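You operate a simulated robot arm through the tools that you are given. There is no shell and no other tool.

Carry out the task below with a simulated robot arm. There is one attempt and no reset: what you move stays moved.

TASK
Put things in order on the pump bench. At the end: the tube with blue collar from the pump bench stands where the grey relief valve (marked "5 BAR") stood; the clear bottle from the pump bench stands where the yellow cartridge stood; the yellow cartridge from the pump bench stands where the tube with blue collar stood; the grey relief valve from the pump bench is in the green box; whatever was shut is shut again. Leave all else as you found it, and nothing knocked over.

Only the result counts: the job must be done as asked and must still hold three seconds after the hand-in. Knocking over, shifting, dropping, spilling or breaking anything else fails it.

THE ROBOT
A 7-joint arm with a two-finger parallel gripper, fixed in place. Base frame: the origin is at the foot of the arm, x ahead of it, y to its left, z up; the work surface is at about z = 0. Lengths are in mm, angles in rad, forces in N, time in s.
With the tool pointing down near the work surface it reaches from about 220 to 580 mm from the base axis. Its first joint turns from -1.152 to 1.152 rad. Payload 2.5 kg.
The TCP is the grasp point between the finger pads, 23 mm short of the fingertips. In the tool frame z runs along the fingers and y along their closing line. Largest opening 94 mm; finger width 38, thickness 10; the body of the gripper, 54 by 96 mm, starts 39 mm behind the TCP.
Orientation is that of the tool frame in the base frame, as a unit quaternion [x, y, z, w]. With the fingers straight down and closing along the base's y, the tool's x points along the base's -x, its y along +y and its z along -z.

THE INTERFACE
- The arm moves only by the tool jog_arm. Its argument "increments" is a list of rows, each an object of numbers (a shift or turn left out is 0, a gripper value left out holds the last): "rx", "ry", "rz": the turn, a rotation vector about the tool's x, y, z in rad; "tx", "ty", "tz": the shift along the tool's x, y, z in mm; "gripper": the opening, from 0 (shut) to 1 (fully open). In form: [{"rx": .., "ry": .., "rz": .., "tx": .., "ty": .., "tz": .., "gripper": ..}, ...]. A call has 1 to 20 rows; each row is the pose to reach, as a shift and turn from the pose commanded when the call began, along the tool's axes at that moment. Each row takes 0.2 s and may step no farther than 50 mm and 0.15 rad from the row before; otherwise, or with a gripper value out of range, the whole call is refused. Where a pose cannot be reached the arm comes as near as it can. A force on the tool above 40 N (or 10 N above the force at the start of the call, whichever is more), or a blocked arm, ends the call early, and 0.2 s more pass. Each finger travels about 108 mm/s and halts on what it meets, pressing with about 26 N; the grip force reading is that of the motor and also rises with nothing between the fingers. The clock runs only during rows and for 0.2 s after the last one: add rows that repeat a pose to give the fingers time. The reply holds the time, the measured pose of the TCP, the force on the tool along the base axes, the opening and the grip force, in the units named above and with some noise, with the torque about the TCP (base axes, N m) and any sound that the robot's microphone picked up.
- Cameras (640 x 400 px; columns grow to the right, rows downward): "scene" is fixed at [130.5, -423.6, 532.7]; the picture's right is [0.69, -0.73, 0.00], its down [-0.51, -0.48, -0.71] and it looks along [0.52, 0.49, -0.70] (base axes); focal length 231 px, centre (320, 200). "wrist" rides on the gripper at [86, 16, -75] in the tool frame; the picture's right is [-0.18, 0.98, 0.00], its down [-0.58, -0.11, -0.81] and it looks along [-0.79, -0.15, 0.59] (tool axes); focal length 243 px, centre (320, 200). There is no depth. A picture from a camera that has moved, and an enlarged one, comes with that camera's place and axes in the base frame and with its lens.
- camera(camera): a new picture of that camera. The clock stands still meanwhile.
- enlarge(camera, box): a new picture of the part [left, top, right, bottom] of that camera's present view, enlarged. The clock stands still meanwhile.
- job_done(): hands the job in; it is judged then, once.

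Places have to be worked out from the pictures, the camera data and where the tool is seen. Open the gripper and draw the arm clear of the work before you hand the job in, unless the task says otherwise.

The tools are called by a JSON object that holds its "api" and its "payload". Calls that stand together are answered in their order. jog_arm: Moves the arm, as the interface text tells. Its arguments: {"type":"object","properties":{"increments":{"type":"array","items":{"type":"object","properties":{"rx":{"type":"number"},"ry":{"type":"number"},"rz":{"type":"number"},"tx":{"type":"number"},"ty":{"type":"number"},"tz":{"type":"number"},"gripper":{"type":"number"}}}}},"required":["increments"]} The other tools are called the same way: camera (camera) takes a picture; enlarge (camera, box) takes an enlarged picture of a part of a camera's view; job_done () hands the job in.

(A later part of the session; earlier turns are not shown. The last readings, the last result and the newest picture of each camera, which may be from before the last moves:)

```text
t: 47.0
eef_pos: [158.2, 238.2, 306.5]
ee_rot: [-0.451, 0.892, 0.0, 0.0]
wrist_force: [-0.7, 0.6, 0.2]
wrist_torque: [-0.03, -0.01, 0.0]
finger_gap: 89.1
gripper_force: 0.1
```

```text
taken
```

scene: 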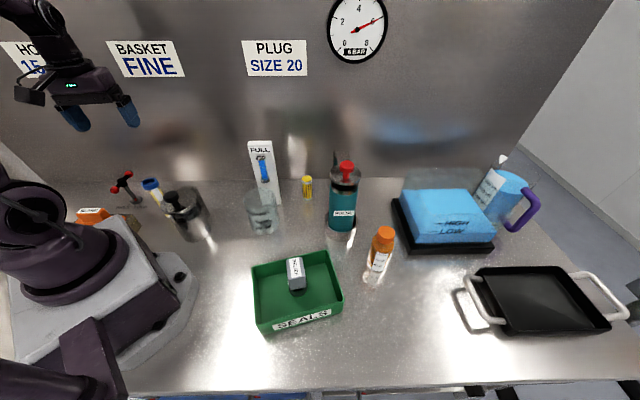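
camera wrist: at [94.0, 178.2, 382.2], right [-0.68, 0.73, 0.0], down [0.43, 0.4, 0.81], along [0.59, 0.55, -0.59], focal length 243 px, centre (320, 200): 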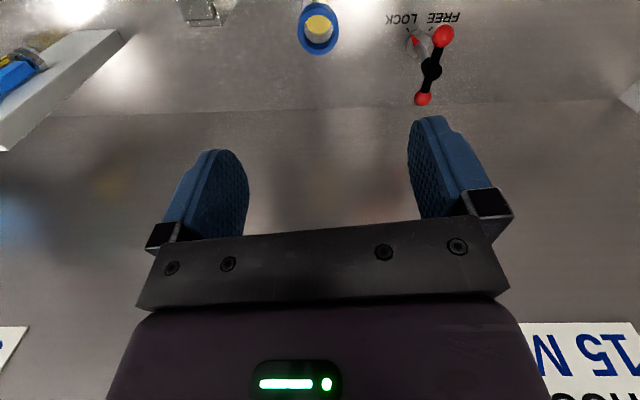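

The tube stands upright where the valve was, and the scene is otherwise unchanged. I now fly high over to the yellow cartridge, turning the tool so that the wrist camera stays away from the "FULL" board.

{"api": "jog_arm", "payload": {"increments": [{"tx": 1, "ty": -20, "tz": -5, "rz": 0.03}, {"tx": 2, "ty": -50, "tz": -10, "rz": 0.07}, {"tx": 3, "ty": -80, "tz": -14, "rz": 0.11}, {"tx": 4, "ty": -110, "tz": -14, "rz": 0.15}, {"tx": 5, "ty": -140, "tz": -14, "rz": 0.19}, {"tx": 6, "ty": -170, "tz": -14, "rz": 0.23}, {"tx": 7, "ty": -200, "tz": -14, "rz": 0.27}, {"tx": 8, "ty": -230, "tz": -14, "rz": 0.31}, {"tx": 9, "ty": -260, "tz": -14, "rz": 0.35}, {"tx": 10, "ty": -290, "tz": -14, "rz": 0.39}, {"tx": 11, "ty": -320, "tz": -14, "rz": 0.43}, {"tx": 12, "ty": -350, "tz": -14, "rz": 0.47}, {"tx": 13, "ty": -380, "tz": -14, "rz": 0.51}, {"tx": 14.7, "ty": -405, "tz": -14, "rz": 0.535}, {"tx": 14.7, "ty": -417, "tz": -14, "rz": 0.535}, {"tx": 14.7, "ty": -417, "tz": -14, "rz": 0.535}]}}

{"api": "camera", "payload": {"camera": "wrist"}}

{"api": "camera", "payload": {"camera": "scene"}}

```text
t: 50.4
eef_pos: [486.4, -23.7, 320.0]
ee_rot: [-0.198, 0.98, 0.0, 0.0]
wrist_force: [-0.2, -0.6, -0.4]
wrist_torque: [-0.02, -0.01, -0.02]
finger_gap: 89.1
gripper_force: 0.0
```

```text
taken
camera wrist: at [401.1, -43.5, 394.4], right [-0.21, 0.98, 0.0], down [0.58, 0.13, 0.81], along [0.79, 0.17, -0.59], focal length 243 px, centre (320, 200)
```

wrist: 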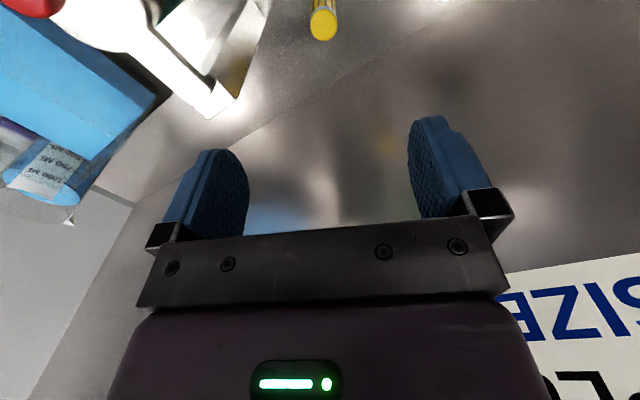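

```text
taken
```

scene: 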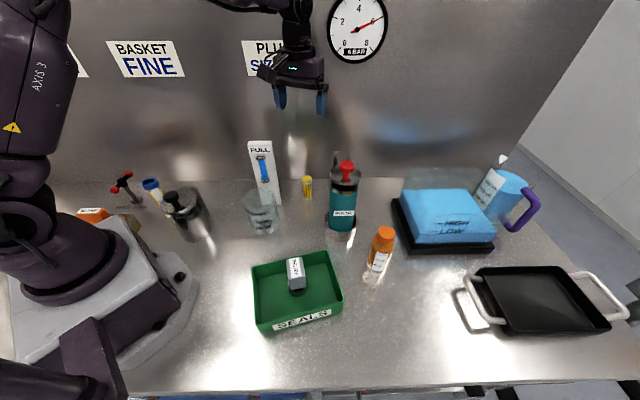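

The cartridge lies roughly 13–18 mm beyond the TCP, near (498, -19). I move outward by that much, lower to about z = 220 and measure again.

{"api": "jog_arm", "payload": {"increments": [{"tx": -8, "ty": 1, "tz": 20}, {"tx": -14, "ty": 1.8, "tz": 50}, {"tx": -14, "ty": 1.8, "tz": 80}, {"tx": -14, "ty": 1.8, "tz": 105}, {"tx": -14, "ty": 1.8, "tz": 105}]}}

{"api": "camera", "payload": {"camera": "wrist"}}

{"api": "enlarge", "payload": {"camera": "wrist", "box": [240, 0, 400, 100]}}

{"api": "enlarge", "payload": {"camera": "scene", "box": [220, 90, 380, 210]}}

```text
t: 51.6
eef_pos: [498.0, -16.1, 213.5]
ee_rot: [-0.199, 0.98, 0.0, -0.001]
wrist_force: [1.3, 0.6, 0.6]
wrist_torque: [0.0, 0.01, -0.02]
finger_gap: 89.3
gripper_force: 0.0
```

```text
taken
camera wrist: at [412.7, -35.6, 288.7], right [-0.21, 0.98, 0.0], down [0.58, 0.13, 0.81], along [0.79, 0.17, -0.59], focal length 243 px, centre (320, 200)
```

wrist: 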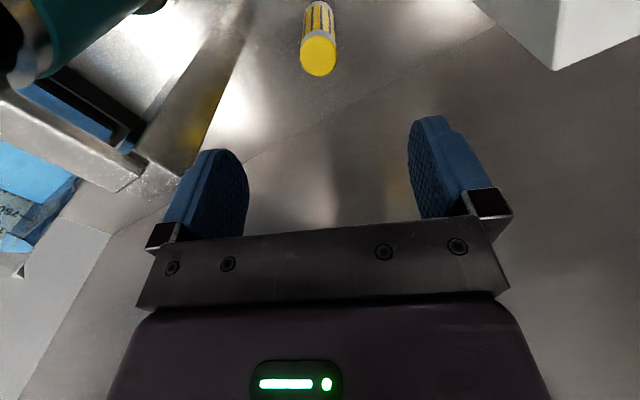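

```text
4.00 times, centred on (320, 50) of wrist
camera zoom: at [412.7, -35.6, 288.7], right [-0.21, 0.98, 0.0], down [0.58, 0.13, 0.81], along [0.79, 0.17, -0.59], focal length 970 px, centre (320, 800)
```

zoom: 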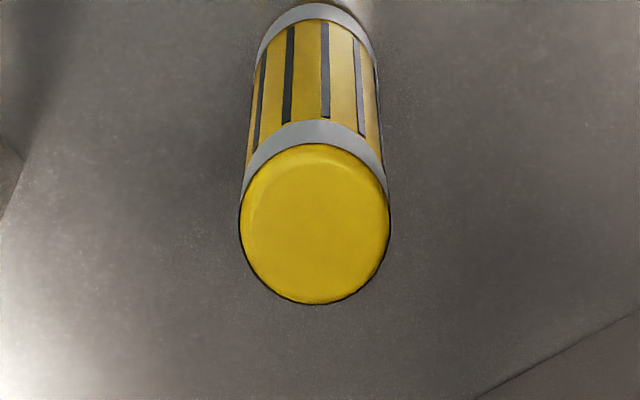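

```text
3.33 times, centred on (300, 150) of scene
camera zoom: at [130.5, -423.6, 532.7], right [0.69, -0.73, 0.0], down [-0.51, -0.48, -0.71], along [0.52, 0.49, -0.7], focal length 770 px, centre (387, 367)
```

zoom: 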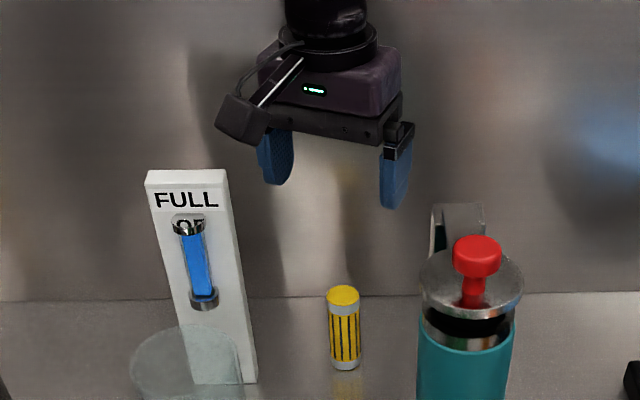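

The cartridge is about 30 mm wide and 80 mm tall, standing at about (499, -18). I narrow the opening, centre over it and lower to TCP z about 56.

{"api": "jog_arm", "payload": {"increments": [{"tx": -0.5, "ty": -1.5, "tz": 15, "gripper": 0.85}, {"tx": -0.5, "ty": -1.5, "tz": 40, "gripper": 0.75}, {"tx": -0.5, "ty": -1.5, "tz": 65, "gripper": 0.75}, {"tx": -0.5, "ty": -1.5, "tz": 90, "gripper": 0.75}, {"tx": -0.5, "ty": -1.5, "tz": 110, "gripper": 0.75}, {"tx": -0.5, "ty": -1.5, "tz": 110, "gripper": 0.75}]}}

{"api": "camera", "payload": {"camera": "wrist"}}

{"api": "enlarge", "payload": {"camera": "scene", "box": [220, 90, 380, 220]}}

```text
t: 53.0
eef_pos: [499.7, -17.4, 104.4]
ee_rot: [-0.198, 0.98, 0.0, 0.0]
wrist_force: [-0.2, 0.3, 0.5]
wrist_torque: [0.01, 0.02, 0.01]
finger_gap: 70.4
gripper_force: 0.1
```

```text
taken
camera wrist: at [413.8, -35.9, 179.0], right [-0.21, 0.98, 0.0], down [0.58, 0.13, 0.81], along [0.79, 0.17, -0.59], focal length 243 px, centre (320, 200)
```

wrist: 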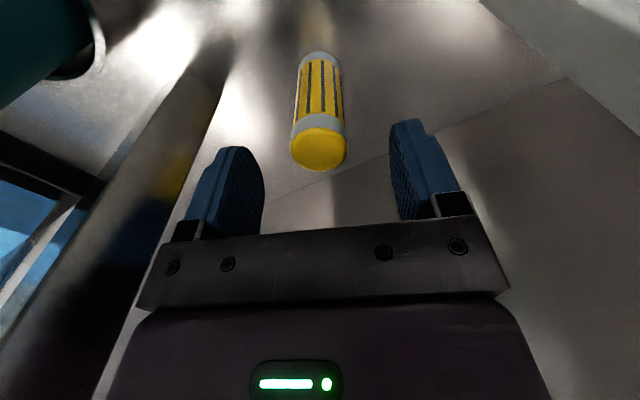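

```text
3.08 times, centred on (300, 155) of scene
camera zoom: at [130.5, -423.6, 532.7], right [0.69, -0.73, 0.0], down [-0.51, -0.48, -0.71], along [0.52, 0.49, -0.7], focal length 711 px, centre (382, 338)
```

zoom: 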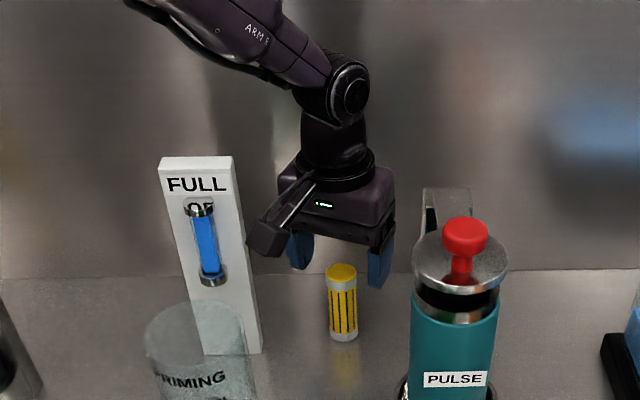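

The cartridge is centred within about 1 mm. To keep the forearm well above the board I grip near its upper part: lower to TCP z about 66 and close.

{"api": "jog_arm", "payload": {"increments": [{"tx": -0.8, "ty": -1, "tz": 12}, {"tx": -0.8, "ty": -1, "tz": 26}, {"tx": -0.8, "ty": -1, "tz": 38}, {"tx": -0.8, "ty": -1, "tz": 38}]}}

{"api": "enlarge", "payload": {"camera": "scene", "box": [220, 90, 380, 220]}}

{"api": "camera", "payload": {"camera": "wrist"}}

```text
t: 54.0
eef_pos: [500.7, -15.7, 64.9]
ee_rot: [-0.198, 0.98, -0.001, 0.0]
wrist_force: [0.3, 0.9, -0.1]
wrist_torque: [0.02, 0.01, 0.0]
finger_gap: 70.7
gripper_force: 0.1
```

```text
3.08 times, centred on (300, 155) of scene
camera zoom: at [130.5, -423.6, 532.7], right [0.69, -0.73, 0.0], down [-0.51, -0.48, -0.71], along [0.52, 0.49, -0.7], focal length 711 px, centre (382, 338)
```

zoom: 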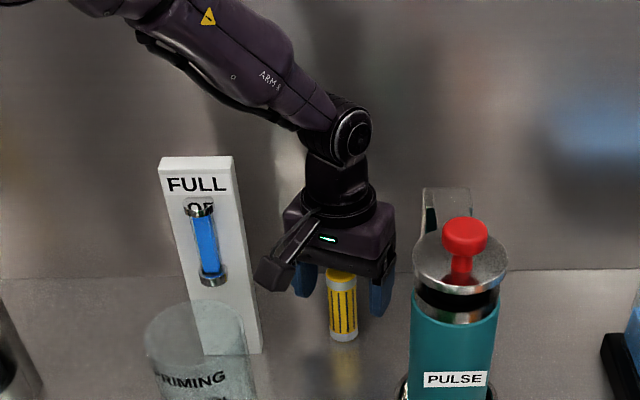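

```text
taken
camera wrist: at [415.7, -35.7, 141.1], right [-0.21, 0.98, 0.0], down [0.58, 0.13, 0.81], along [0.79, 0.17, -0.59], focal length 243 px, centre (320, 200)
```

wrist: 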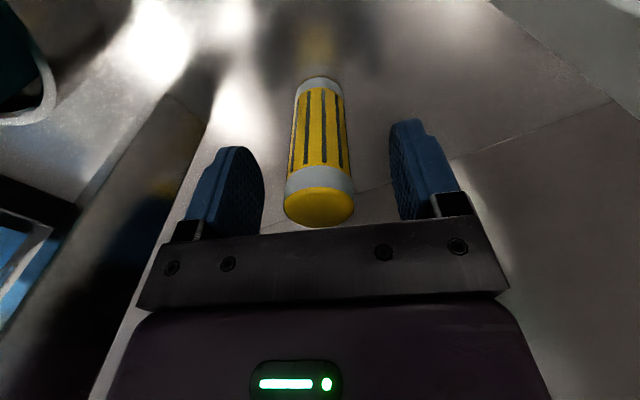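

The fingers straddle the cartridge and the forearm clears the board. I close the gripper.

{"api": "jog_arm", "payload": {"increments": [{"gripper": 0.6}, {"gripper": 0.45}, {"gripper": 0.35}, {"gripper": 0.25}, {"gripper": 0.1}, {"gripper": 0.1}]}}

{"api": "jog_arm", "payload": {"increments": [{"tz": -2}, {"tz": -5}, {"tz": -10}, {"tz": -15}, {"tz": -15}]}}

{"api": "camera", "payload": {"camera": "wrist"}}

```text
t: 55.4
eef_pos: [501.0, -17.3, 66.5]
ee_rot: [-0.198, 0.98, 0.001, 0.0]
wrist_force: [0.3, -0.4, -0.6]
wrist_torque: [-0.02, -0.06, -0.01]
finger_gap: 28.4
gripper_force: 25.4
```

```text
t: 56.6
eef_pos: [500.2, -18.6, 83.4]
ee_rot: [-0.199, 0.98, 0.001, 0.0]
wrist_force: [0.0, 0.1, -0.5]
wrist_torque: [-0.04, 0.01, 0.0]
finger_gap: 28.7
gripper_force: 26.2
```

```text
taken
camera wrist: at [414.5, -36.4, 158.0], right [-0.21, 0.98, 0.0], down [0.58, 0.13, 0.81], along [0.79, 0.17, -0.59], focal length 243 px, centre (320, 200)
```

wrist: 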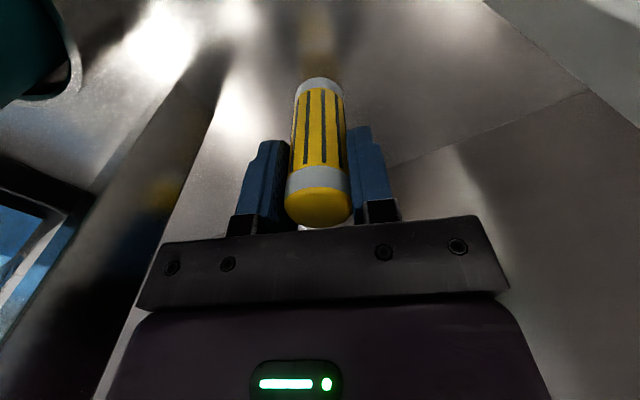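

The cartridge (28.4 mm) is held and lifted. I raise it to z about 300 and carry it around the board, over the front of the bench, to the tube's old place near (287, 166).

{"api": "jog_arm", "payload": {"increments": [{"tz": -20}, {"tz": -50}, {"tz": -80}, {"tz": -110}, {"tz": -140}, {"tz": -170}, {"tz": -200}, {"tz": -218}, {"tz": -218}]}}

{"api": "jog_arm", "payload": {"increments": [{"tx": 20, "ty": -3, "rz": 0.01}, {"tx": 48, "ty": -7, "rz": 0.03}, {"tx": 76, "ty": -11, "rz": 0.05}, {"tx": 104, "ty": -15, "rz": 0.07}, {"tx": 132, "ty": -19, "rz": 0.09}, {"tx": 142, "ty": 2, "rz": 0.11}, {"tx": 148, "ty": 30, "rz": 0.13}, {"tx": 154, "ty": 56, "rz": 0.15}, {"tx": 160, "ty": 82, "rz": 0.17}, {"tx": 166, "ty": 108, "rz": 0.19}, {"tx": 168, "ty": 136, "rz": 0.21}, {"tx": 158, "ty": 162, "rz": 0.23}, {"tx": 149, "ty": 188, "rz": 0.25}, {"tx": 140, "ty": 212, "rz": 0.27}, {"tx": 131, "ty": 235, "rz": 0.29}, {"tx": 123.9, "ty": 251.5, "rz": 0.3}, {"tx": 123.9, "ty": 251.5, "rz": 0.3}]}}

{"api": "camera", "payload": {"camera": "wrist"}}

{"api": "camera", "payload": {"camera": "scene"}}

```text
t: 58.6
eef_pos: [501.9, -17.1, 301.9]
ee_rot: [-0.199, 0.98, 0.0, 0.0]
wrist_force: [-0.3, 0.1, -0.5]
wrist_torque: [-0.02, -0.02, 0.05]
finger_gap: 28.7
gripper_force: 25.7
```

```text
t: 62.2
eef_pos: [289.4, 165.4, 303.8]
ee_rot: [-0.05, 0.999, 0.0, 0.0]
wrist_force: [0.0, -0.2, -0.1]
wrist_torque: [-0.03, -0.04, -0.01]
finger_gap: 28.6
gripper_force: 25.5
```

```text
taken
camera wrist: at [201.9, 173.8, 378.5], right [0.08, 1.0, 0.0], down [0.59, -0.05, 0.81], along [0.8, -0.07, -0.59], focal length 243 px, centre (320, 200)
```

wrist: 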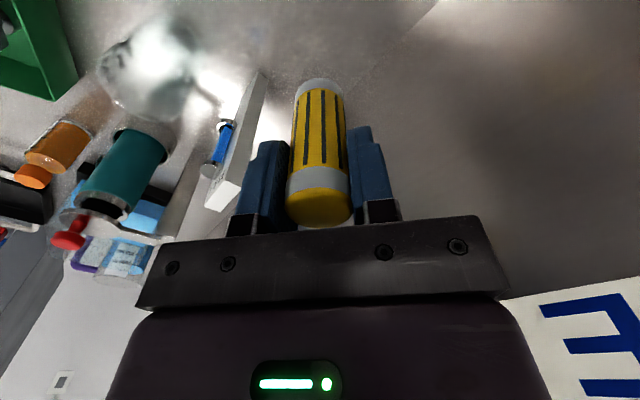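

```text
taken
```

scene: 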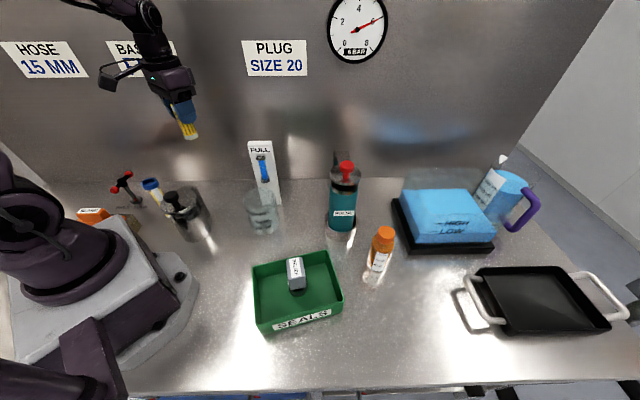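

The cartridge is above the tube's old place, but the wrist camera would come low beside the strainer hinge. I look closely at the size of the camera box and at the hinge before lowering.

{"api": "enlarge", "payload": {"camera": "scene", "box": [80, 40, 220, 140]}}

{"api": "enlarge", "payload": {"camera": "scene", "box": [130, 160, 240, 250]}}

```text
4.00 times, centred on (150, 90) of scene
camera zoom: at [130.5, -423.6, 532.7], right [0.69, -0.73, 0.0], down [-0.51, -0.48, -0.71], along [0.52, 0.49, -0.7], focal length 924 px, centre (1000, 640)
```

zoom: 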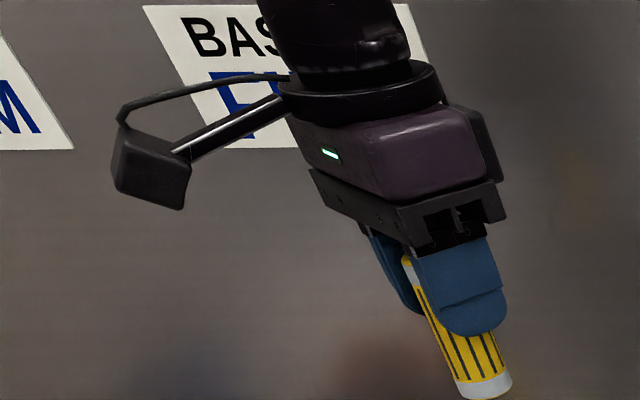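

```text
4.44 times, centred on (185, 205) of scene
camera zoom: at [130.5, -423.6, 532.7], right [0.69, -0.73, 0.0], down [-0.51, -0.48, -0.71], along [0.52, 0.49, -0.7], focal length 1027 px, centre (920, 178)
```

zoom: 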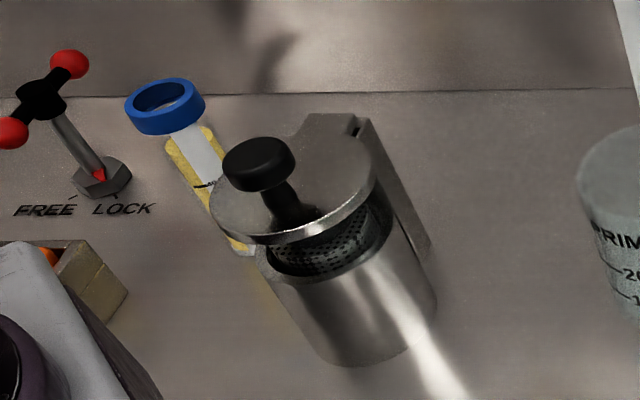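

The camera's lens sits on its front face with only about 14 mm of box below it. Turning the tool to yaw -0.2 keeps it off the hinge corners (about (218, 172) and (240, 141), top z about 123), so I turn there at height and lower partway.

{"api": "jog_arm", "payload": {"increments": [{"tx": 0.5, "ty": -0.4, "rz": 0.1}, {"tx": 0.9, "ty": -0.7, "rz": 0.2}, {"tx": 0.9, "ty": -0.7, "rz": 0.3}, {"tx": 0.9, "ty": -0.7, "rz": 0.3, "tz": 20}, {"tx": 0.9, "ty": -0.7, "rz": 0.3, "tz": 50}, {"tx": 0.9, "ty": -0.7, "rz": 0.3, "tz": 80}, {"tx": 0.9, "ty": -0.7, "rz": 0.3, "tz": 110}, {"tx": 0.9, "ty": -0.7, "rz": 0.3, "tz": 140}, {"tx": 0.9, "ty": -0.7, "rz": 0.3, "tz": 165}, {"tx": 0.9, "ty": -0.7, "rz": 0.3, "tz": 183}, {"tx": 0.9, "ty": -0.7, "rz": 0.3, "tz": 183}]}}

{"api": "camera", "payload": {"camera": "wrist"}}

{"api": "enlarge", "payload": {"camera": "scene", "box": [130, 120, 270, 230]}}

```text
t: 64.6
eef_pos: [286.7, 165.4, 118.0]
ee_rot: [0.1, 0.995, 0.0, 0.0]
wrist_force: [0.2, -0.9, -0.6]
wrist_torque: [-0.01, 0.0, 0.02]
finger_gap: 28.7
gripper_force: 25.7
```

```text
taken
camera wrist: at [205.8, 197.5, 192.5], right [0.38, 0.93, 0.0], down [0.55, -0.22, 0.81], along [0.75, -0.3, -0.59], focal length 243 px, centre (320, 200)
```

wrist: 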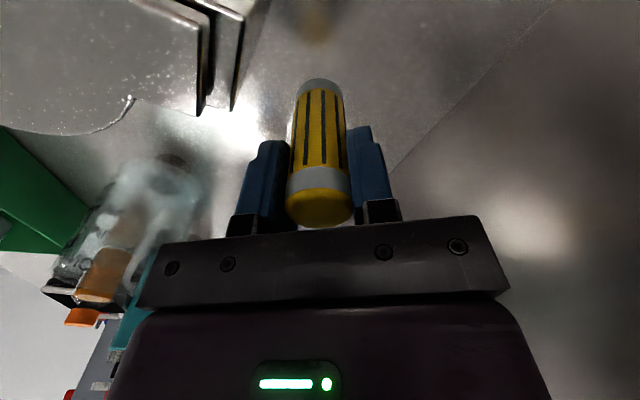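

```text
3.64 times, centred on (200, 175) of scene
camera zoom: at [130.5, -423.6, 532.7], right [0.69, -0.73, 0.0], down [-0.51, -0.48, -0.71], along [0.52, 0.49, -0.7], focal length 840 px, centre (756, 291)
```

zoom: 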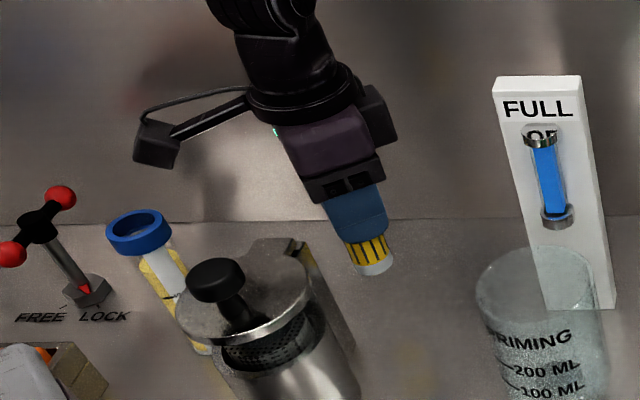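

The camera stays beside the hinge with room to spare. I correct about 1 mm and lower to a few millimetres above the bench.

{"api": "jog_arm", "payload": {"increments": [{"tx": -1, "ty": 0.8, "tz": 12}, {"tx": -1, "ty": 0.8, "tz": 26}, {"tx": -1, "ty": 0.8, "tz": 38}, {"tx": -1, "ty": 0.8, "tz": 45}, {"tx": -1, "ty": 0.8, "tz": 45}]}}

{"api": "enlarge", "payload": {"camera": "scene", "box": [130, 120, 270, 230]}}

{"api": "camera", "payload": {"camera": "wrist"}}

```text
t: 65.8
eef_pos: [287.6, 165.6, 71.9]
ee_rot: [0.1, 0.995, 0.001, 0.0]
wrist_force: [0.7, 0.6, -0.7]
wrist_torque: [0.03, -0.01, -0.01]
finger_gap: 28.9
gripper_force: 25.8
```

```text
3.64 times, centred on (200, 175) of scene
camera zoom: at [130.5, -423.6, 532.7], right [0.69, -0.73, 0.0], down [-0.51, -0.48, -0.71], along [0.52, 0.49, -0.7], focal length 840 px, centre (756, 291)
```

zoom: 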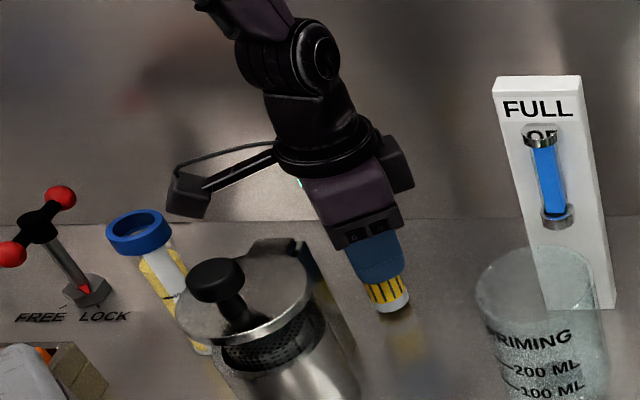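

```text
taken
camera wrist: at [206.6, 198.8, 147.3], right [0.38, 0.93, 0.0], down [0.55, -0.22, 0.81], along [0.75, -0.3, -0.59], focal length 243 px, centre (320, 200)
```

wrist: 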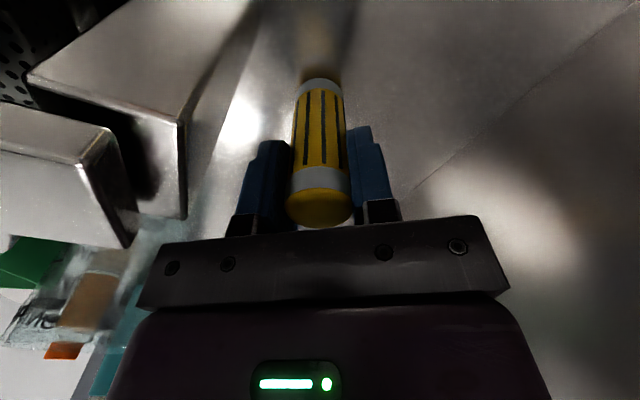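

Everything is clear. The cartridge is about 6 mm above the bench, so I lower it in small steps until it touches.

{"api": "jog_arm", "payload": {"increments": [{"tz": 2}, {"tz": 4}, {"tz": 4}]}}

{"api": "jog_arm", "payload": {"increments": [{"tz": 0.6}, {"tz": 1.2}, {"tz": 1.2}]}}

{"api": "jog_arm", "payload": {"increments": [{"tz": 0.5}, {"tz": 0.9}, {"tz": 0.9}]}}

```text
t: 66.6
eef_pos: [288.3, 166.4, 69.0]
ee_rot: [0.099, 0.995, 0.0, 0.0]
wrist_force: [0.4, 0.2, -1.1]
wrist_torque: [0.02, 0.02, -0.02]
finger_gap: 28.7
gripper_force: 25.6
```

```text
t: 67.4
eef_pos: [287.5, 165.4, 67.4]
ee_rot: [0.099, 0.995, 0.0, 0.0]
wrist_force: [-0.1, -1.0, 0.2]
wrist_torque: [-0.02, 0.04, -0.02]
finger_gap: 28.8
gripper_force: 25.5
```

```text
t: 68.2
eef_pos: [289.3, 165.9, 66.3]
ee_rot: [0.1, 0.995, -0.001, -0.001]
wrist_force: [0.6, -0.4, -0.4]
wrist_torque: [-0.01, 0.0, 0.02]
finger_gap: 28.5
gripper_force: 26.1
```

{"api": "jog_arm", "payload": {"increments": [{"tz": 0.5}, {"tz": 0.8}, {"tz": 0.8}]}}

```text
t: 69.0
eef_pos: [287.6, 164.9, 65.9]
ee_rot: [0.099, 0.995, 0.001, 0.0]
wrist_force: [-2.2, 2.3, 24.5]
wrist_torque: [0.06, 0.24, -0.01]
finger_gap: 28.8
gripper_force: 26.0
```

The cartridge is on the bench (24.5 N up). I ease up by 0.7 mm and open slowly.

{"api": "jog_arm", "payload": {"increments": [{"tz": -0.4}, {"tz": -0.7}, {"tz": -0.7}]}}

{"api": "jog_arm", "payload": {"increments": [{"gripper": 0.32}, {"gripper": 0.36}, {"gripper": 0.42}, {"gripper": 0.5}, {"gripper": 0.6}, {"gripper": 0.65}, {"gripper": 0.65}]}}

{"api": "camera", "payload": {"camera": "wrist"}}

```text
t: 69.8
eef_pos: [287.9, 164.9, 66.2]
ee_rot: [0.1, 0.995, -0.001, 0.0]
wrist_force: [1.1, 0.4, 1.6]
wrist_torque: [0.0, -0.04, -0.03]
finger_gap: 28.4
gripper_force: 25.7
```

```text
t: 71.4
eef_pos: [289.7, 165.3, 65.9]
ee_rot: [0.1, 0.995, -0.001, 0.0]
wrist_force: [0.2, -0.9, 0.7]
wrist_torque: [0.0, -0.01, -0.01]
finger_gap: 61.4
gripper_force: 0.1
```

```text
taken
camera wrist: at [207.7, 198.3, 141.5], right [0.38, 0.93, 0.0], down [0.55, -0.22, 0.81], along [0.75, -0.3, -0.59], focal length 243 px, centre (320, 200)
```

wrist: 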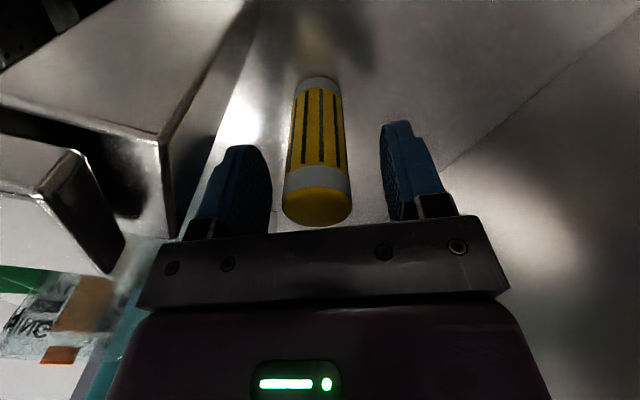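

The cartridge stands free and upright. I raise the gripper straight up to z about 310.

{"api": "jog_arm", "payload": {"increments": [{"tz": -10}, {"tz": -30}, {"tz": -60}, {"tz": -95}, {"tz": -135}, {"tz": -175}, {"tz": -215}, {"tz": -244}, {"tz": -244}]}}

{"api": "camera", "payload": {"camera": "wrist"}}

{"api": "camera", "payload": {"camera": "scene"}}

```text
t: 73.4
eef_pos: [285.3, 166.0, 312.6]
ee_rot: [0.101, 0.995, 0.001, 0.0]
wrist_force: [0.3, -1.1, -1.1]
wrist_torque: [0.0, 0.04, -0.02]
finger_gap: 61.0
gripper_force: 0.2
```

```text
taken
camera wrist: at [204.9, 197.9, 387.6], right [0.38, 0.93, 0.0], down [0.55, -0.22, 0.81], along [0.75, -0.3, -0.59], focal length 243 px, centre (320, 200)
```

wrist: 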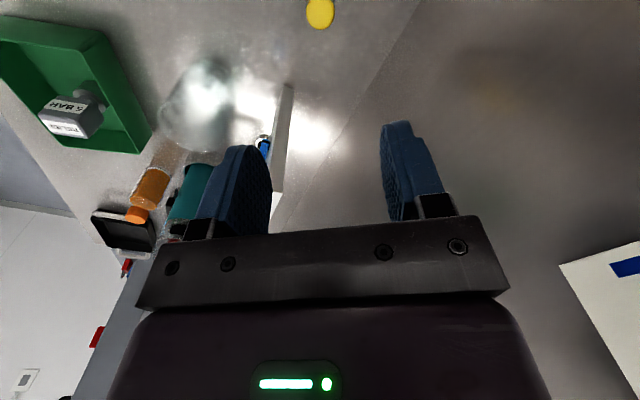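

```text
taken
```

scene: 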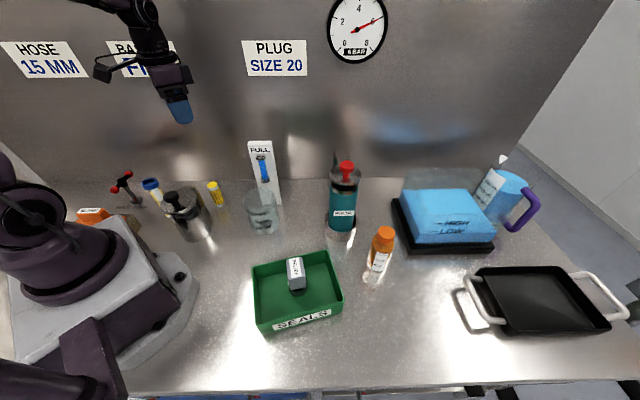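

The cartridge stands where the tube was. Next I fly to the orange-capped clear bottle near (445, -324) for a close look.

{"api": "jog_arm", "payload": {"increments": [{"tx": -10, "ty": -18, "rz": 0.02}, {"tx": -26, "ty": -48, "rz": 0.05}, {"tx": -42, "ty": -78, "rz": 0.08}, {"tx": -58, "ty": -108, "rz": 0.11}, {"tx": -75, "ty": -139, "rz": 0.14}, {"tx": -92, "ty": -170, "rz": 0.17}, {"tx": -109, "ty": -202, "rz": 0.2}, {"tx": -126, "ty": -234, "rz": 0.23}, {"tx": -143, "ty": -266, "rz": 0.26}, {"tx": -160, "ty": -298, "rz": 0.29}, {"tx": -177, "ty": -330, "rz": 0.32}, {"tx": -194, "ty": -362, "rz": 0.35}, {"tx": -211, "ty": -394, "rz": 0.38}, {"tx": -227.7, "ty": -423.5, "rz": 0.4}, {"tx": -227.7, "ty": -423.5, "rz": 0.4}]}}

{"api": "camera", "payload": {"camera": "wrist"}}

{"api": "camera", "payload": {"camera": "scene"}}

```text
t: 76.6
eef_pos: [427.0, -293.7, 312.9]
ee_rot: [0.296, 0.955, -0.001, 0.0]
wrist_force: [-0.4, 0.3, -0.2]
wrist_torque: [0.0, -0.02, 0.02]
finger_gap: 61.2
gripper_force: 0.1
```

```text
taken
camera wrist: at [365.9, -231.1, 387.2], right [0.71, 0.71, 0.0], down [0.42, -0.42, 0.81], along [0.57, -0.57, -0.59], focal length 243 px, centre (320, 200)
```

wrist: 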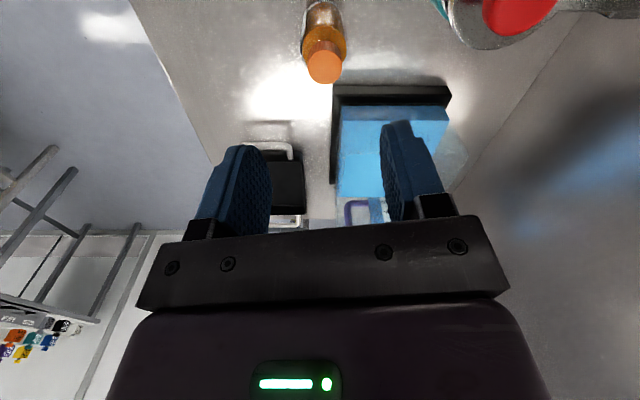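

```text
taken
```

scene: 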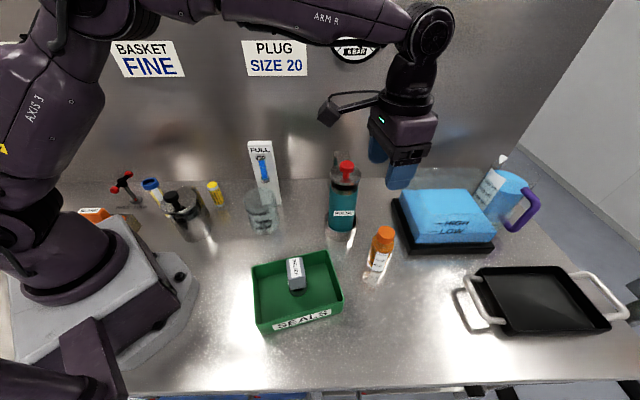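

The bottle stands near (457, -315) and is roughly 125 mm tall. I enlarge both views to check its shape and the room around it.

{"api": "enlarge", "payload": {"camera": "wrist", "box": [250, 0, 410, 100]}}

{"api": "enlarge", "payload": {"camera": "scene", "box": [320, 190, 460, 300]}}

```text
4.00 times, centred on (330, 50) of wrist
camera zoom: at [365.9, -231.1, 387.2], right [0.71, 0.71, 0.0], down [0.42, -0.42, 0.81], along [0.57, -0.57, -0.59], focal length 970 px, centre (280, 800)
```

zoom: 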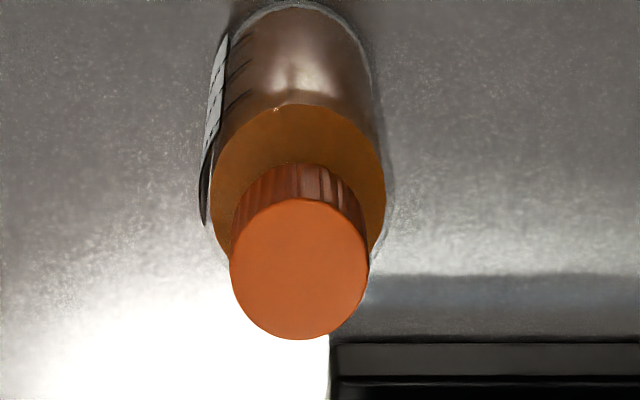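

```text
3.64 times, centred on (390, 245) of scene
camera zoom: at [130.4, -423.6, 532.7], right [0.69, -0.73, 0.0], down [-0.51, -0.48, -0.71], along [0.52, 0.49, -0.7], focal length 840 px, centre (66, 36)
```

zoom: 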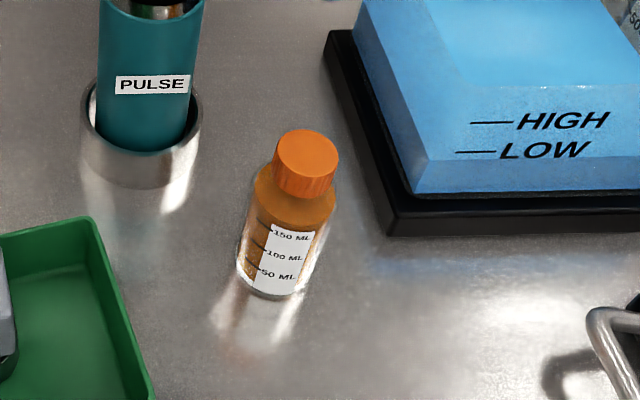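

It is the clear bottle: a body about 50 mm wide with an orange screw cap, with the neighbours well apart. I open the gripper wider, move nearly above it and measure again from closer.

{"api": "jog_arm", "payload": {"increments": [{"tx": -10, "ty": -1.2, "tz": 15, "gripper": 0.75}, {"tx": -20, "ty": -2.5, "tz": 35, "gripper": 0.85}, {"tx": -32, "ty": -3.8, "tz": 60, "gripper": 0.9}, {"tx": -32, "ty": -3.8, "tz": 77, "gripper": 0.9}, {"tx": -32, "ty": -3.8, "tz": 77, "gripper": 0.9}]}}

{"api": "camera", "payload": {"camera": "wrist"}}

{"api": "enlarge", "payload": {"camera": "wrist", "box": [230, 0, 410, 115]}}

{"api": "enlarge", "payload": {"camera": "scene", "box": [340, 210, 420, 290]}}

```text
t: 77.8
eef_pos: [451.8, -316.0, 230.9]
ee_rot: [0.295, 0.955, 0.0, 0.0]
wrist_force: [0.0, -0.2, 0.2]
wrist_torque: [-0.02, 0.05, -0.01]
finger_gap: 84.6
gripper_force: 0.0
```

```text
taken
camera wrist: at [389.7, -254.3, 305.8], right [0.71, 0.71, 0.0], down [0.42, -0.42, 0.81], along [0.57, -0.57, -0.59], focal length 243 px, centre (320, 200)
```

wrist: 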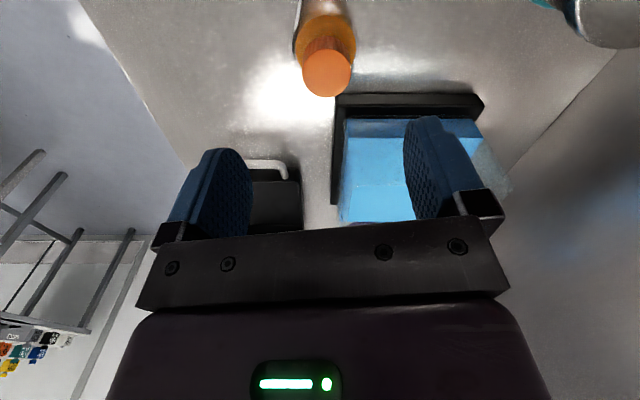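

```text
3.48 times, centred on (320, 58) of wrist
camera zoom: at [389.7, -254.3, 305.8], right [0.71, 0.71, 0.0], down [0.42, -0.42, 0.81], along [0.57, -0.57, -0.59], focal length 844 px, centre (320, 696)
```

zoom: 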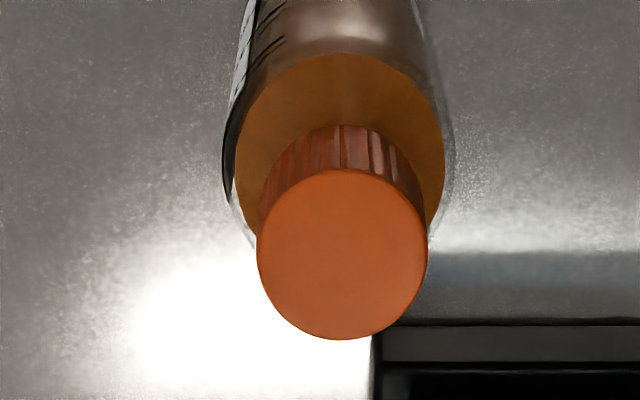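

```text
5.00 times, centred on (380, 250) of scene
camera zoom: at [130.5, -423.6, 532.7], right [0.69, -0.73, 0.0], down [-0.51, -0.48, -0.71], along [0.52, 0.49, -0.7], focal length 1155 px, centre (20, -50)
```

zoom: 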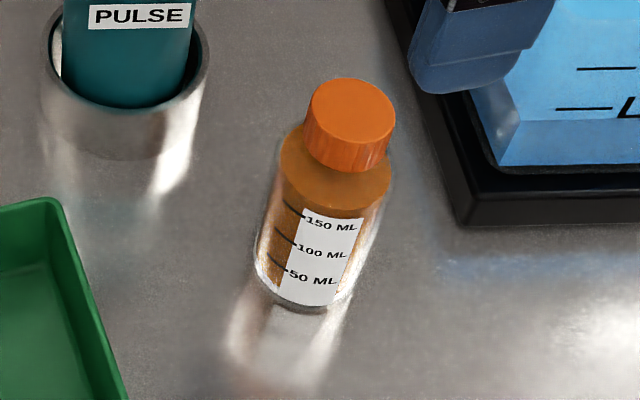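

The cap (about 36 mm wide) spans z of roughly 103–130 above a shoulder at z about 85, and the axis is 4.4 mm to tool +y. I centre and lower so that the fingers close on the cap, with the tips staying above the shoulder.

{"api": "jog_arm", "payload": {"increments": [{"tx": -0.3, "ty": 4.4, "tz": 15}, {"tx": -0.3, "ty": 4.4, "tz": 40}, {"tx": -0.3, "ty": 4.4, "tz": 65}, {"tx": -0.3, "ty": 4.4, "tz": 90}, {"tx": -0.3, "ty": 4.4, "tz": 105}, {"tx": -0.3, "ty": 4.4, "tz": 113}, {"tx": -0.3, "ty": 4.4, "tz": 113}]}}

{"api": "camera", "payload": {"camera": "wrist"}}

{"api": "enlarge", "payload": {"camera": "scene", "box": [320, 160, 460, 290]}}

```text
t: 79.4
eef_pos: [454.5, -312.3, 119.5]
ee_rot: [0.295, 0.955, -0.001, -0.001]
wrist_force: [0.4, -0.2, -0.7]
wrist_torque: [0.0, 0.0, -0.01]
finger_gap: 84.7
gripper_force: 0.1
```

```text
taken
camera wrist: at [392.5, -249.8, 193.7], right [0.71, 0.71, 0.0], down [0.42, -0.42, 0.81], along [0.57, -0.57, -0.59], focal length 243 px, centre (320, 200)
```

wrist: 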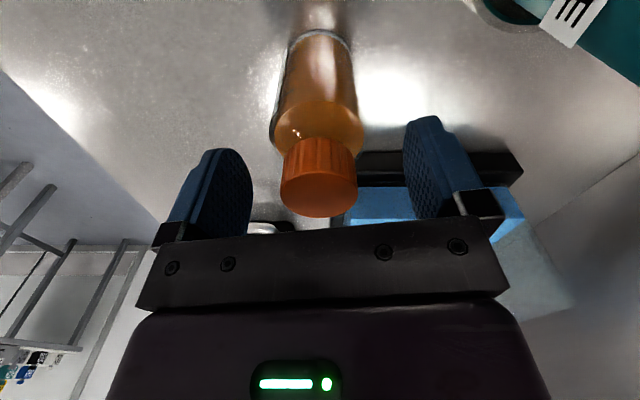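

```text
3.08 times, centred on (390, 225) of scene
camera zoom: at [130.5, -423.6, 532.7], right [0.69, -0.73, 0.0], down [-0.51, -0.48, -0.71], along [0.52, 0.49, -0.7], focal length 711 px, centre (105, 123)
```

zoom: 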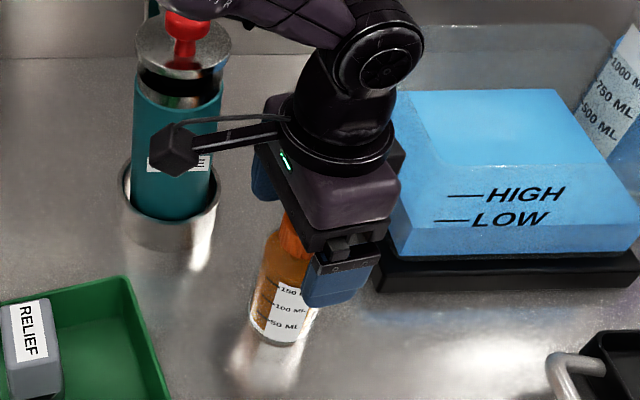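

The fingers straddle the cap with the tips above the shoulder. I close and then lift a few millimetres to check that the whole bottle comes along.

{"api": "jog_arm", "payload": {"increments": [{"gripper": 0.7}, {"gripper": 0.55}, {"gripper": 0.45}, {"gripper": 0.35}, {"gripper": 0.2}, {"gripper": 0.1}, {"gripper": 0.1}]}}

{"api": "jog_arm", "payload": {"increments": [{"tz": -1}, {"tz": -2}, {"tz": -4}, {"tz": -4}]}}

{"api": "camera", "payload": {"camera": "wrist"}}

{"api": "enlarge", "payload": {"camera": "scene", "box": [340, 190, 440, 290]}}

```text
t: 81.0
eef_pos: [454.5, -311.4, 118.1]
ee_rot: [0.296, 0.955, 0.0, 0.0]
wrist_force: [-0.1, -1.2, -0.1]
wrist_torque: [0.0, -0.02, -0.02]
finger_gap: 33.7
gripper_force: 25.8
```

```text
t: 82.0
eef_pos: [453.5, -312.0, 124.3]
ee_rot: [0.296, 0.955, 0.0, 0.0]
wrist_force: [-1.0, 0.1, -1.4]
wrist_torque: [0.0, 0.01, -0.01]
finger_gap: 33.7
gripper_force: 26.0
```

```text
taken
camera wrist: at [392.5, -249.6, 199.4], right [0.71, 0.71, 0.0], down [0.42, -0.42, 0.81], along [0.57, -0.57, -0.59], focal length 243 px, centre (320, 200)
```

wrist: 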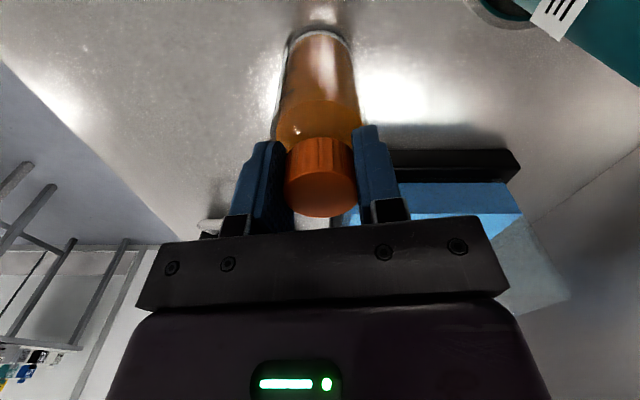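

```text
4.00 times, centred on (390, 240) of scene
camera zoom: at [130.5, -423.6, 532.7], right [0.69, -0.73, 0.0], down [-0.51, -0.48, -0.71], along [0.52, 0.49, -0.7], focal length 924 px, centre (40, 40)
```

zoom: 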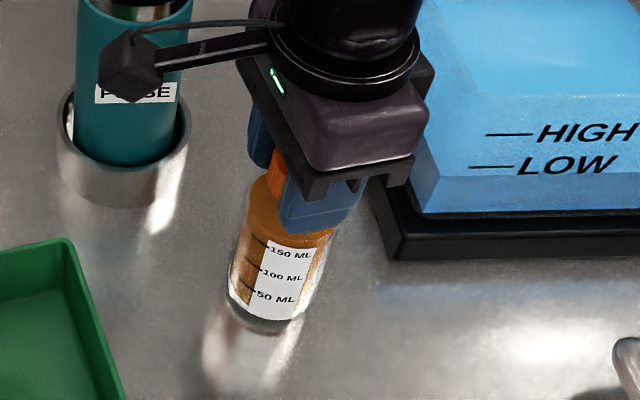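

The readings suggest the bottle is lifting with the cap. I lift another 12 mm to be sure.

{"api": "jog_arm", "payload": {"increments": [{"tz": -4}, {"tz": -8}, {"tz": -12}, {"tz": -12}]}}

{"api": "camera", "payload": {"camera": "wrist"}}

{"api": "enlarge", "payload": {"camera": "scene", "box": [340, 190, 440, 290]}}

```text
t: 83.0
eef_pos: [453.1, -312.9, 137.1]
ee_rot: [0.296, 0.955, 0.0, 0.0]
wrist_force: [0.3, 0.7, -0.4]
wrist_torque: [-0.02, 0.02, 0.0]
finger_gap: 33.7
gripper_force: 26.2
```

```text
taken
camera wrist: at [391.9, -249.6, 211.6], right [0.71, 0.71, 0.0], down [0.42, -0.42, 0.81], along [0.57, -0.57, -0.59], focal length 243 px, centre (320, 200)
```

wrist: 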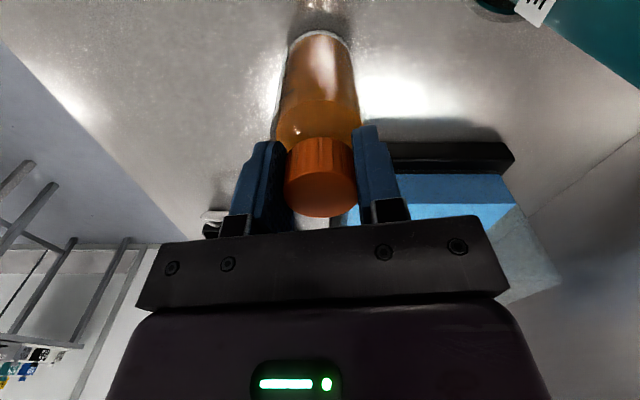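

```text
4.00 times, centred on (390, 240) of scene
camera zoom: at [130.5, -423.6, 532.7], right [0.69, -0.73, 0.0], down [-0.51, -0.48, -0.71], along [0.52, 0.49, -0.7], focal length 924 px, centre (40, 40)
```

zoom: 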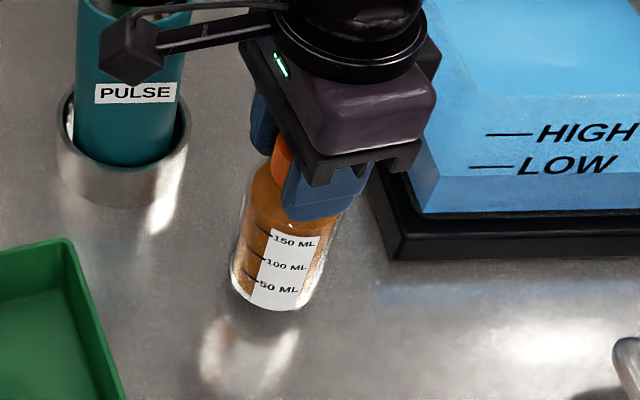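

The whole bottle is lifted and hangs upright. I raise it, then carry it around the tall PULSE vessel on the robot's side to above the cartridge's old place near (500, -18).

{"api": "jog_arm", "payload": {"increments": [{"tz": -12}, {"tz": -32}, {"tz": -55}, {"tz": -80}, {"tz": -105}, {"tz": -124}, {"tz": -124}]}}

{"api": "jog_arm", "payload": {"increments": [{"tx": 25.6, "ty": 6, "tz": -8, "rz": -0.059}, {"tx": 51.3, "ty": 11.9, "tz": -16, "rz": -0.118}, {"tx": 76.9, "ty": 17.9, "tz": -24, "rz": -0.176}, {"tx": 102.6, "ty": 23.8, "tz": -32, "rz": -0.235}, {"tx": 128.2, "ty": 29.8, "tz": -40, "rz": -0.294}, {"tx": 141.2, "ty": 48.8, "tz": -40, "rz": -0.353}, {"tx": 154.2, "ty": 67.8, "tz": -40, "rz": -0.412}, {"tx": 167.2, "ty": 86.7, "tz": -40, "rz": -0.47}, {"tx": 180.2, "ty": 105.7, "tz": -40, "rz": -0.529}, {"tx": 193.2, "ty": 124.7, "tz": -40, "rz": -0.588}, {"tx": 184.1, "ty": 145.1, "tz": -40, "rz": -0.647}, {"tx": 174.9, "ty": 165.5, "tz": -40, "rz": -0.706}, {"tx": 165.8, "ty": 185.9, "tz": -40, "rz": -0.765}, {"tx": 156.6, "ty": 206.3, "tz": -40, "rz": -0.823}, {"tx": 147.5, "ty": 226.7, "tz": -40, "rz": -0.882}, {"tx": 138.3, "ty": 247.1, "tz": -40, "rz": -0.941}, {"tx": 129.2, "ty": 267.5, "tz": -40, "rz": -1.0}, {"tx": 129.2, "ty": 267.5, "tz": -40, "rz": -1.0}]}}

{"api": "camera", "payload": {"camera": "wrist"}}

{"api": "camera", "payload": {"camera": "scene"}}

```text
t: 84.6
eef_pos: [455.0, -310.6, 261.5]
ee_rot: [0.296, 0.955, 0.0, 0.001]
wrist_force: [-0.8, 0.3, -0.4]
wrist_torque: [0.01, 0.04, -0.01]
finger_gap: 33.7
gripper_force: 26.4
```

```text
t: 88.4
eef_pos: [500.0, -15.6, 302.1]
ee_rot: [-0.199, 0.98, 0.0, 0.0]
wrist_force: [1.1, -0.4, -1.7]
wrist_torque: [0.02, -0.01, -0.01]
finger_gap: 33.7
gripper_force: 26.1
```

```text
taken
camera wrist: at [414.2, -34.2, 376.5], right [-0.21, 0.98, 0.0], down [0.58, 0.13, 0.81], along [0.79, 0.17, -0.59], focal length 243 px, centre (320, 200)
```

wrist: 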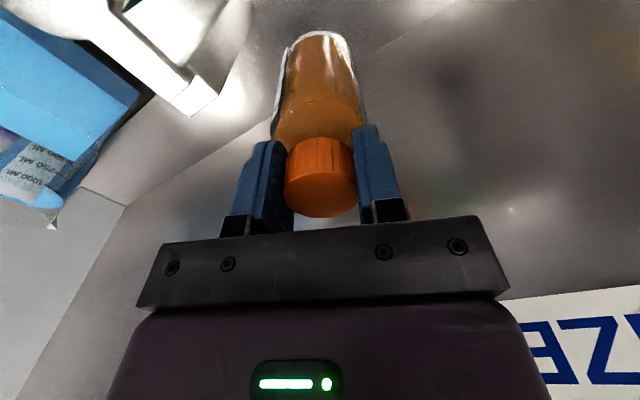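

```text
taken
```

scene: 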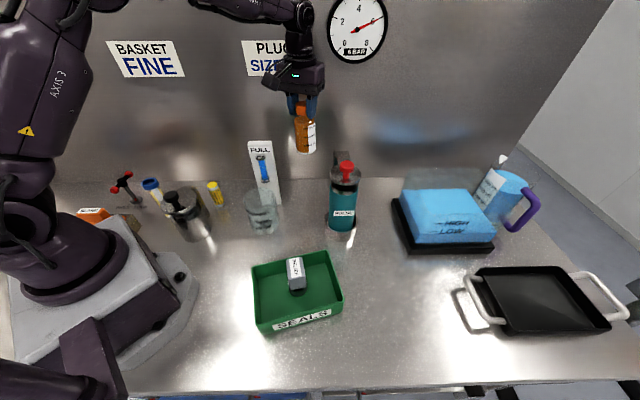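

The bottle is above the cartridge's old place, about 2–3 mm off. I correct this and lower to just above the bench.

{"api": "jog_arm", "payload": {"increments": [{"tx": 1.5, "ty": -2.1, "tz": 15}, {"tx": 1.5, "ty": -2.1, "tz": 40}, {"tx": 1.5, "ty": -2.1, "tz": 65}, {"tx": 1.5, "ty": -2.1, "tz": 90}, {"tx": 1.5, "ty": -2.1, "tz": 115}, {"tx": 1.5, "ty": -2.1, "tz": 140}, {"tx": 1.5, "ty": -2.1, "tz": 160}, {"tx": 1.5, "ty": -2.1, "tz": 172}, {"tx": 1.5, "ty": -2.1, "tz": 176}, {"tx": 1.5, "ty": -2.1, "tz": 176}]}}

{"api": "camera", "payload": {"camera": "wrist"}}

{"api": "enlarge", "payload": {"camera": "scene", "box": [220, 90, 380, 220]}}

```text
t: 90.6
eef_pos: [498.7, -20.4, 124.0]
ee_rot: [-0.198, 0.98, 0.0, 0.0]
wrist_force: [0.4, 0.3, -1.0]
wrist_torque: [0.01, 0.02, 0.01]
finger_gap: 33.7
gripper_force: 25.9
```

```text
taken
camera wrist: at [413.5, -40.0, 198.9], right [-0.21, 0.98, 0.0], down [0.58, 0.13, 0.81], along [0.79, 0.17, -0.59], focal length 243 px, centre (320, 200)
```

wrist: 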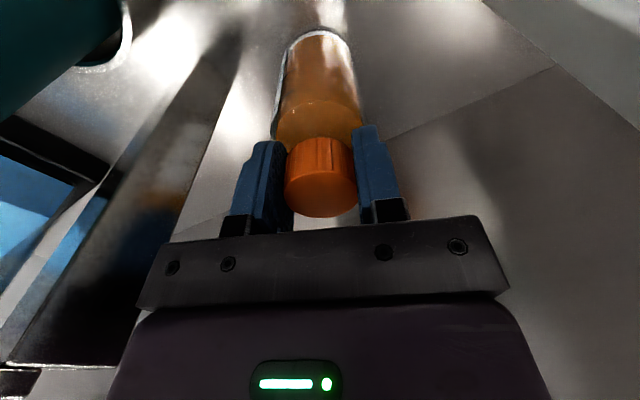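

```text
3.08 times, centred on (300, 155) of scene
camera zoom: at [130.5, -423.6, 532.7], right [0.69, -0.73, 0.0], down [-0.51, -0.48, -0.71], along [0.52, 0.49, -0.7], focal length 711 px, centre (382, 338)
```

zoom: 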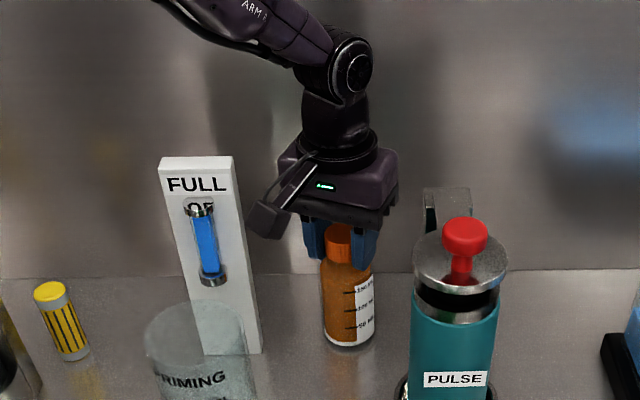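

The pose reads about 3 mm off in y. Before correcting, I compare with the cartridge's original picture using the same enlarged box as at the start.

{"api": "enlarge", "payload": {"camera": "scene", "box": [230, 140, 390, 240]}}

```text
4.00 times, centred on (310, 190) of scene
camera zoom: at [130.5, -423.6, 532.7], right [0.69, -0.73, 0.0], down [-0.51, -0.48, -0.71], along [0.52, 0.49, -0.7], focal length 924 px, centre (360, 240)
```

zoom: 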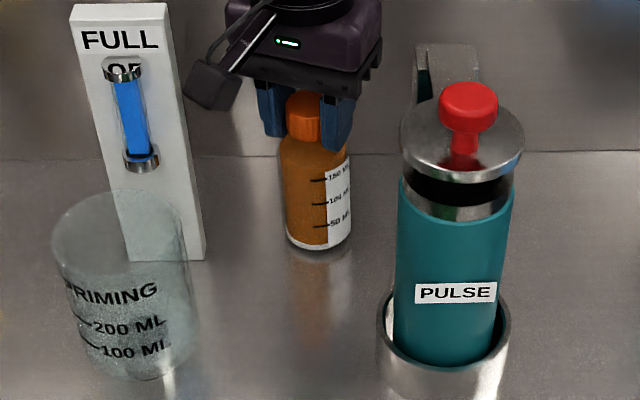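

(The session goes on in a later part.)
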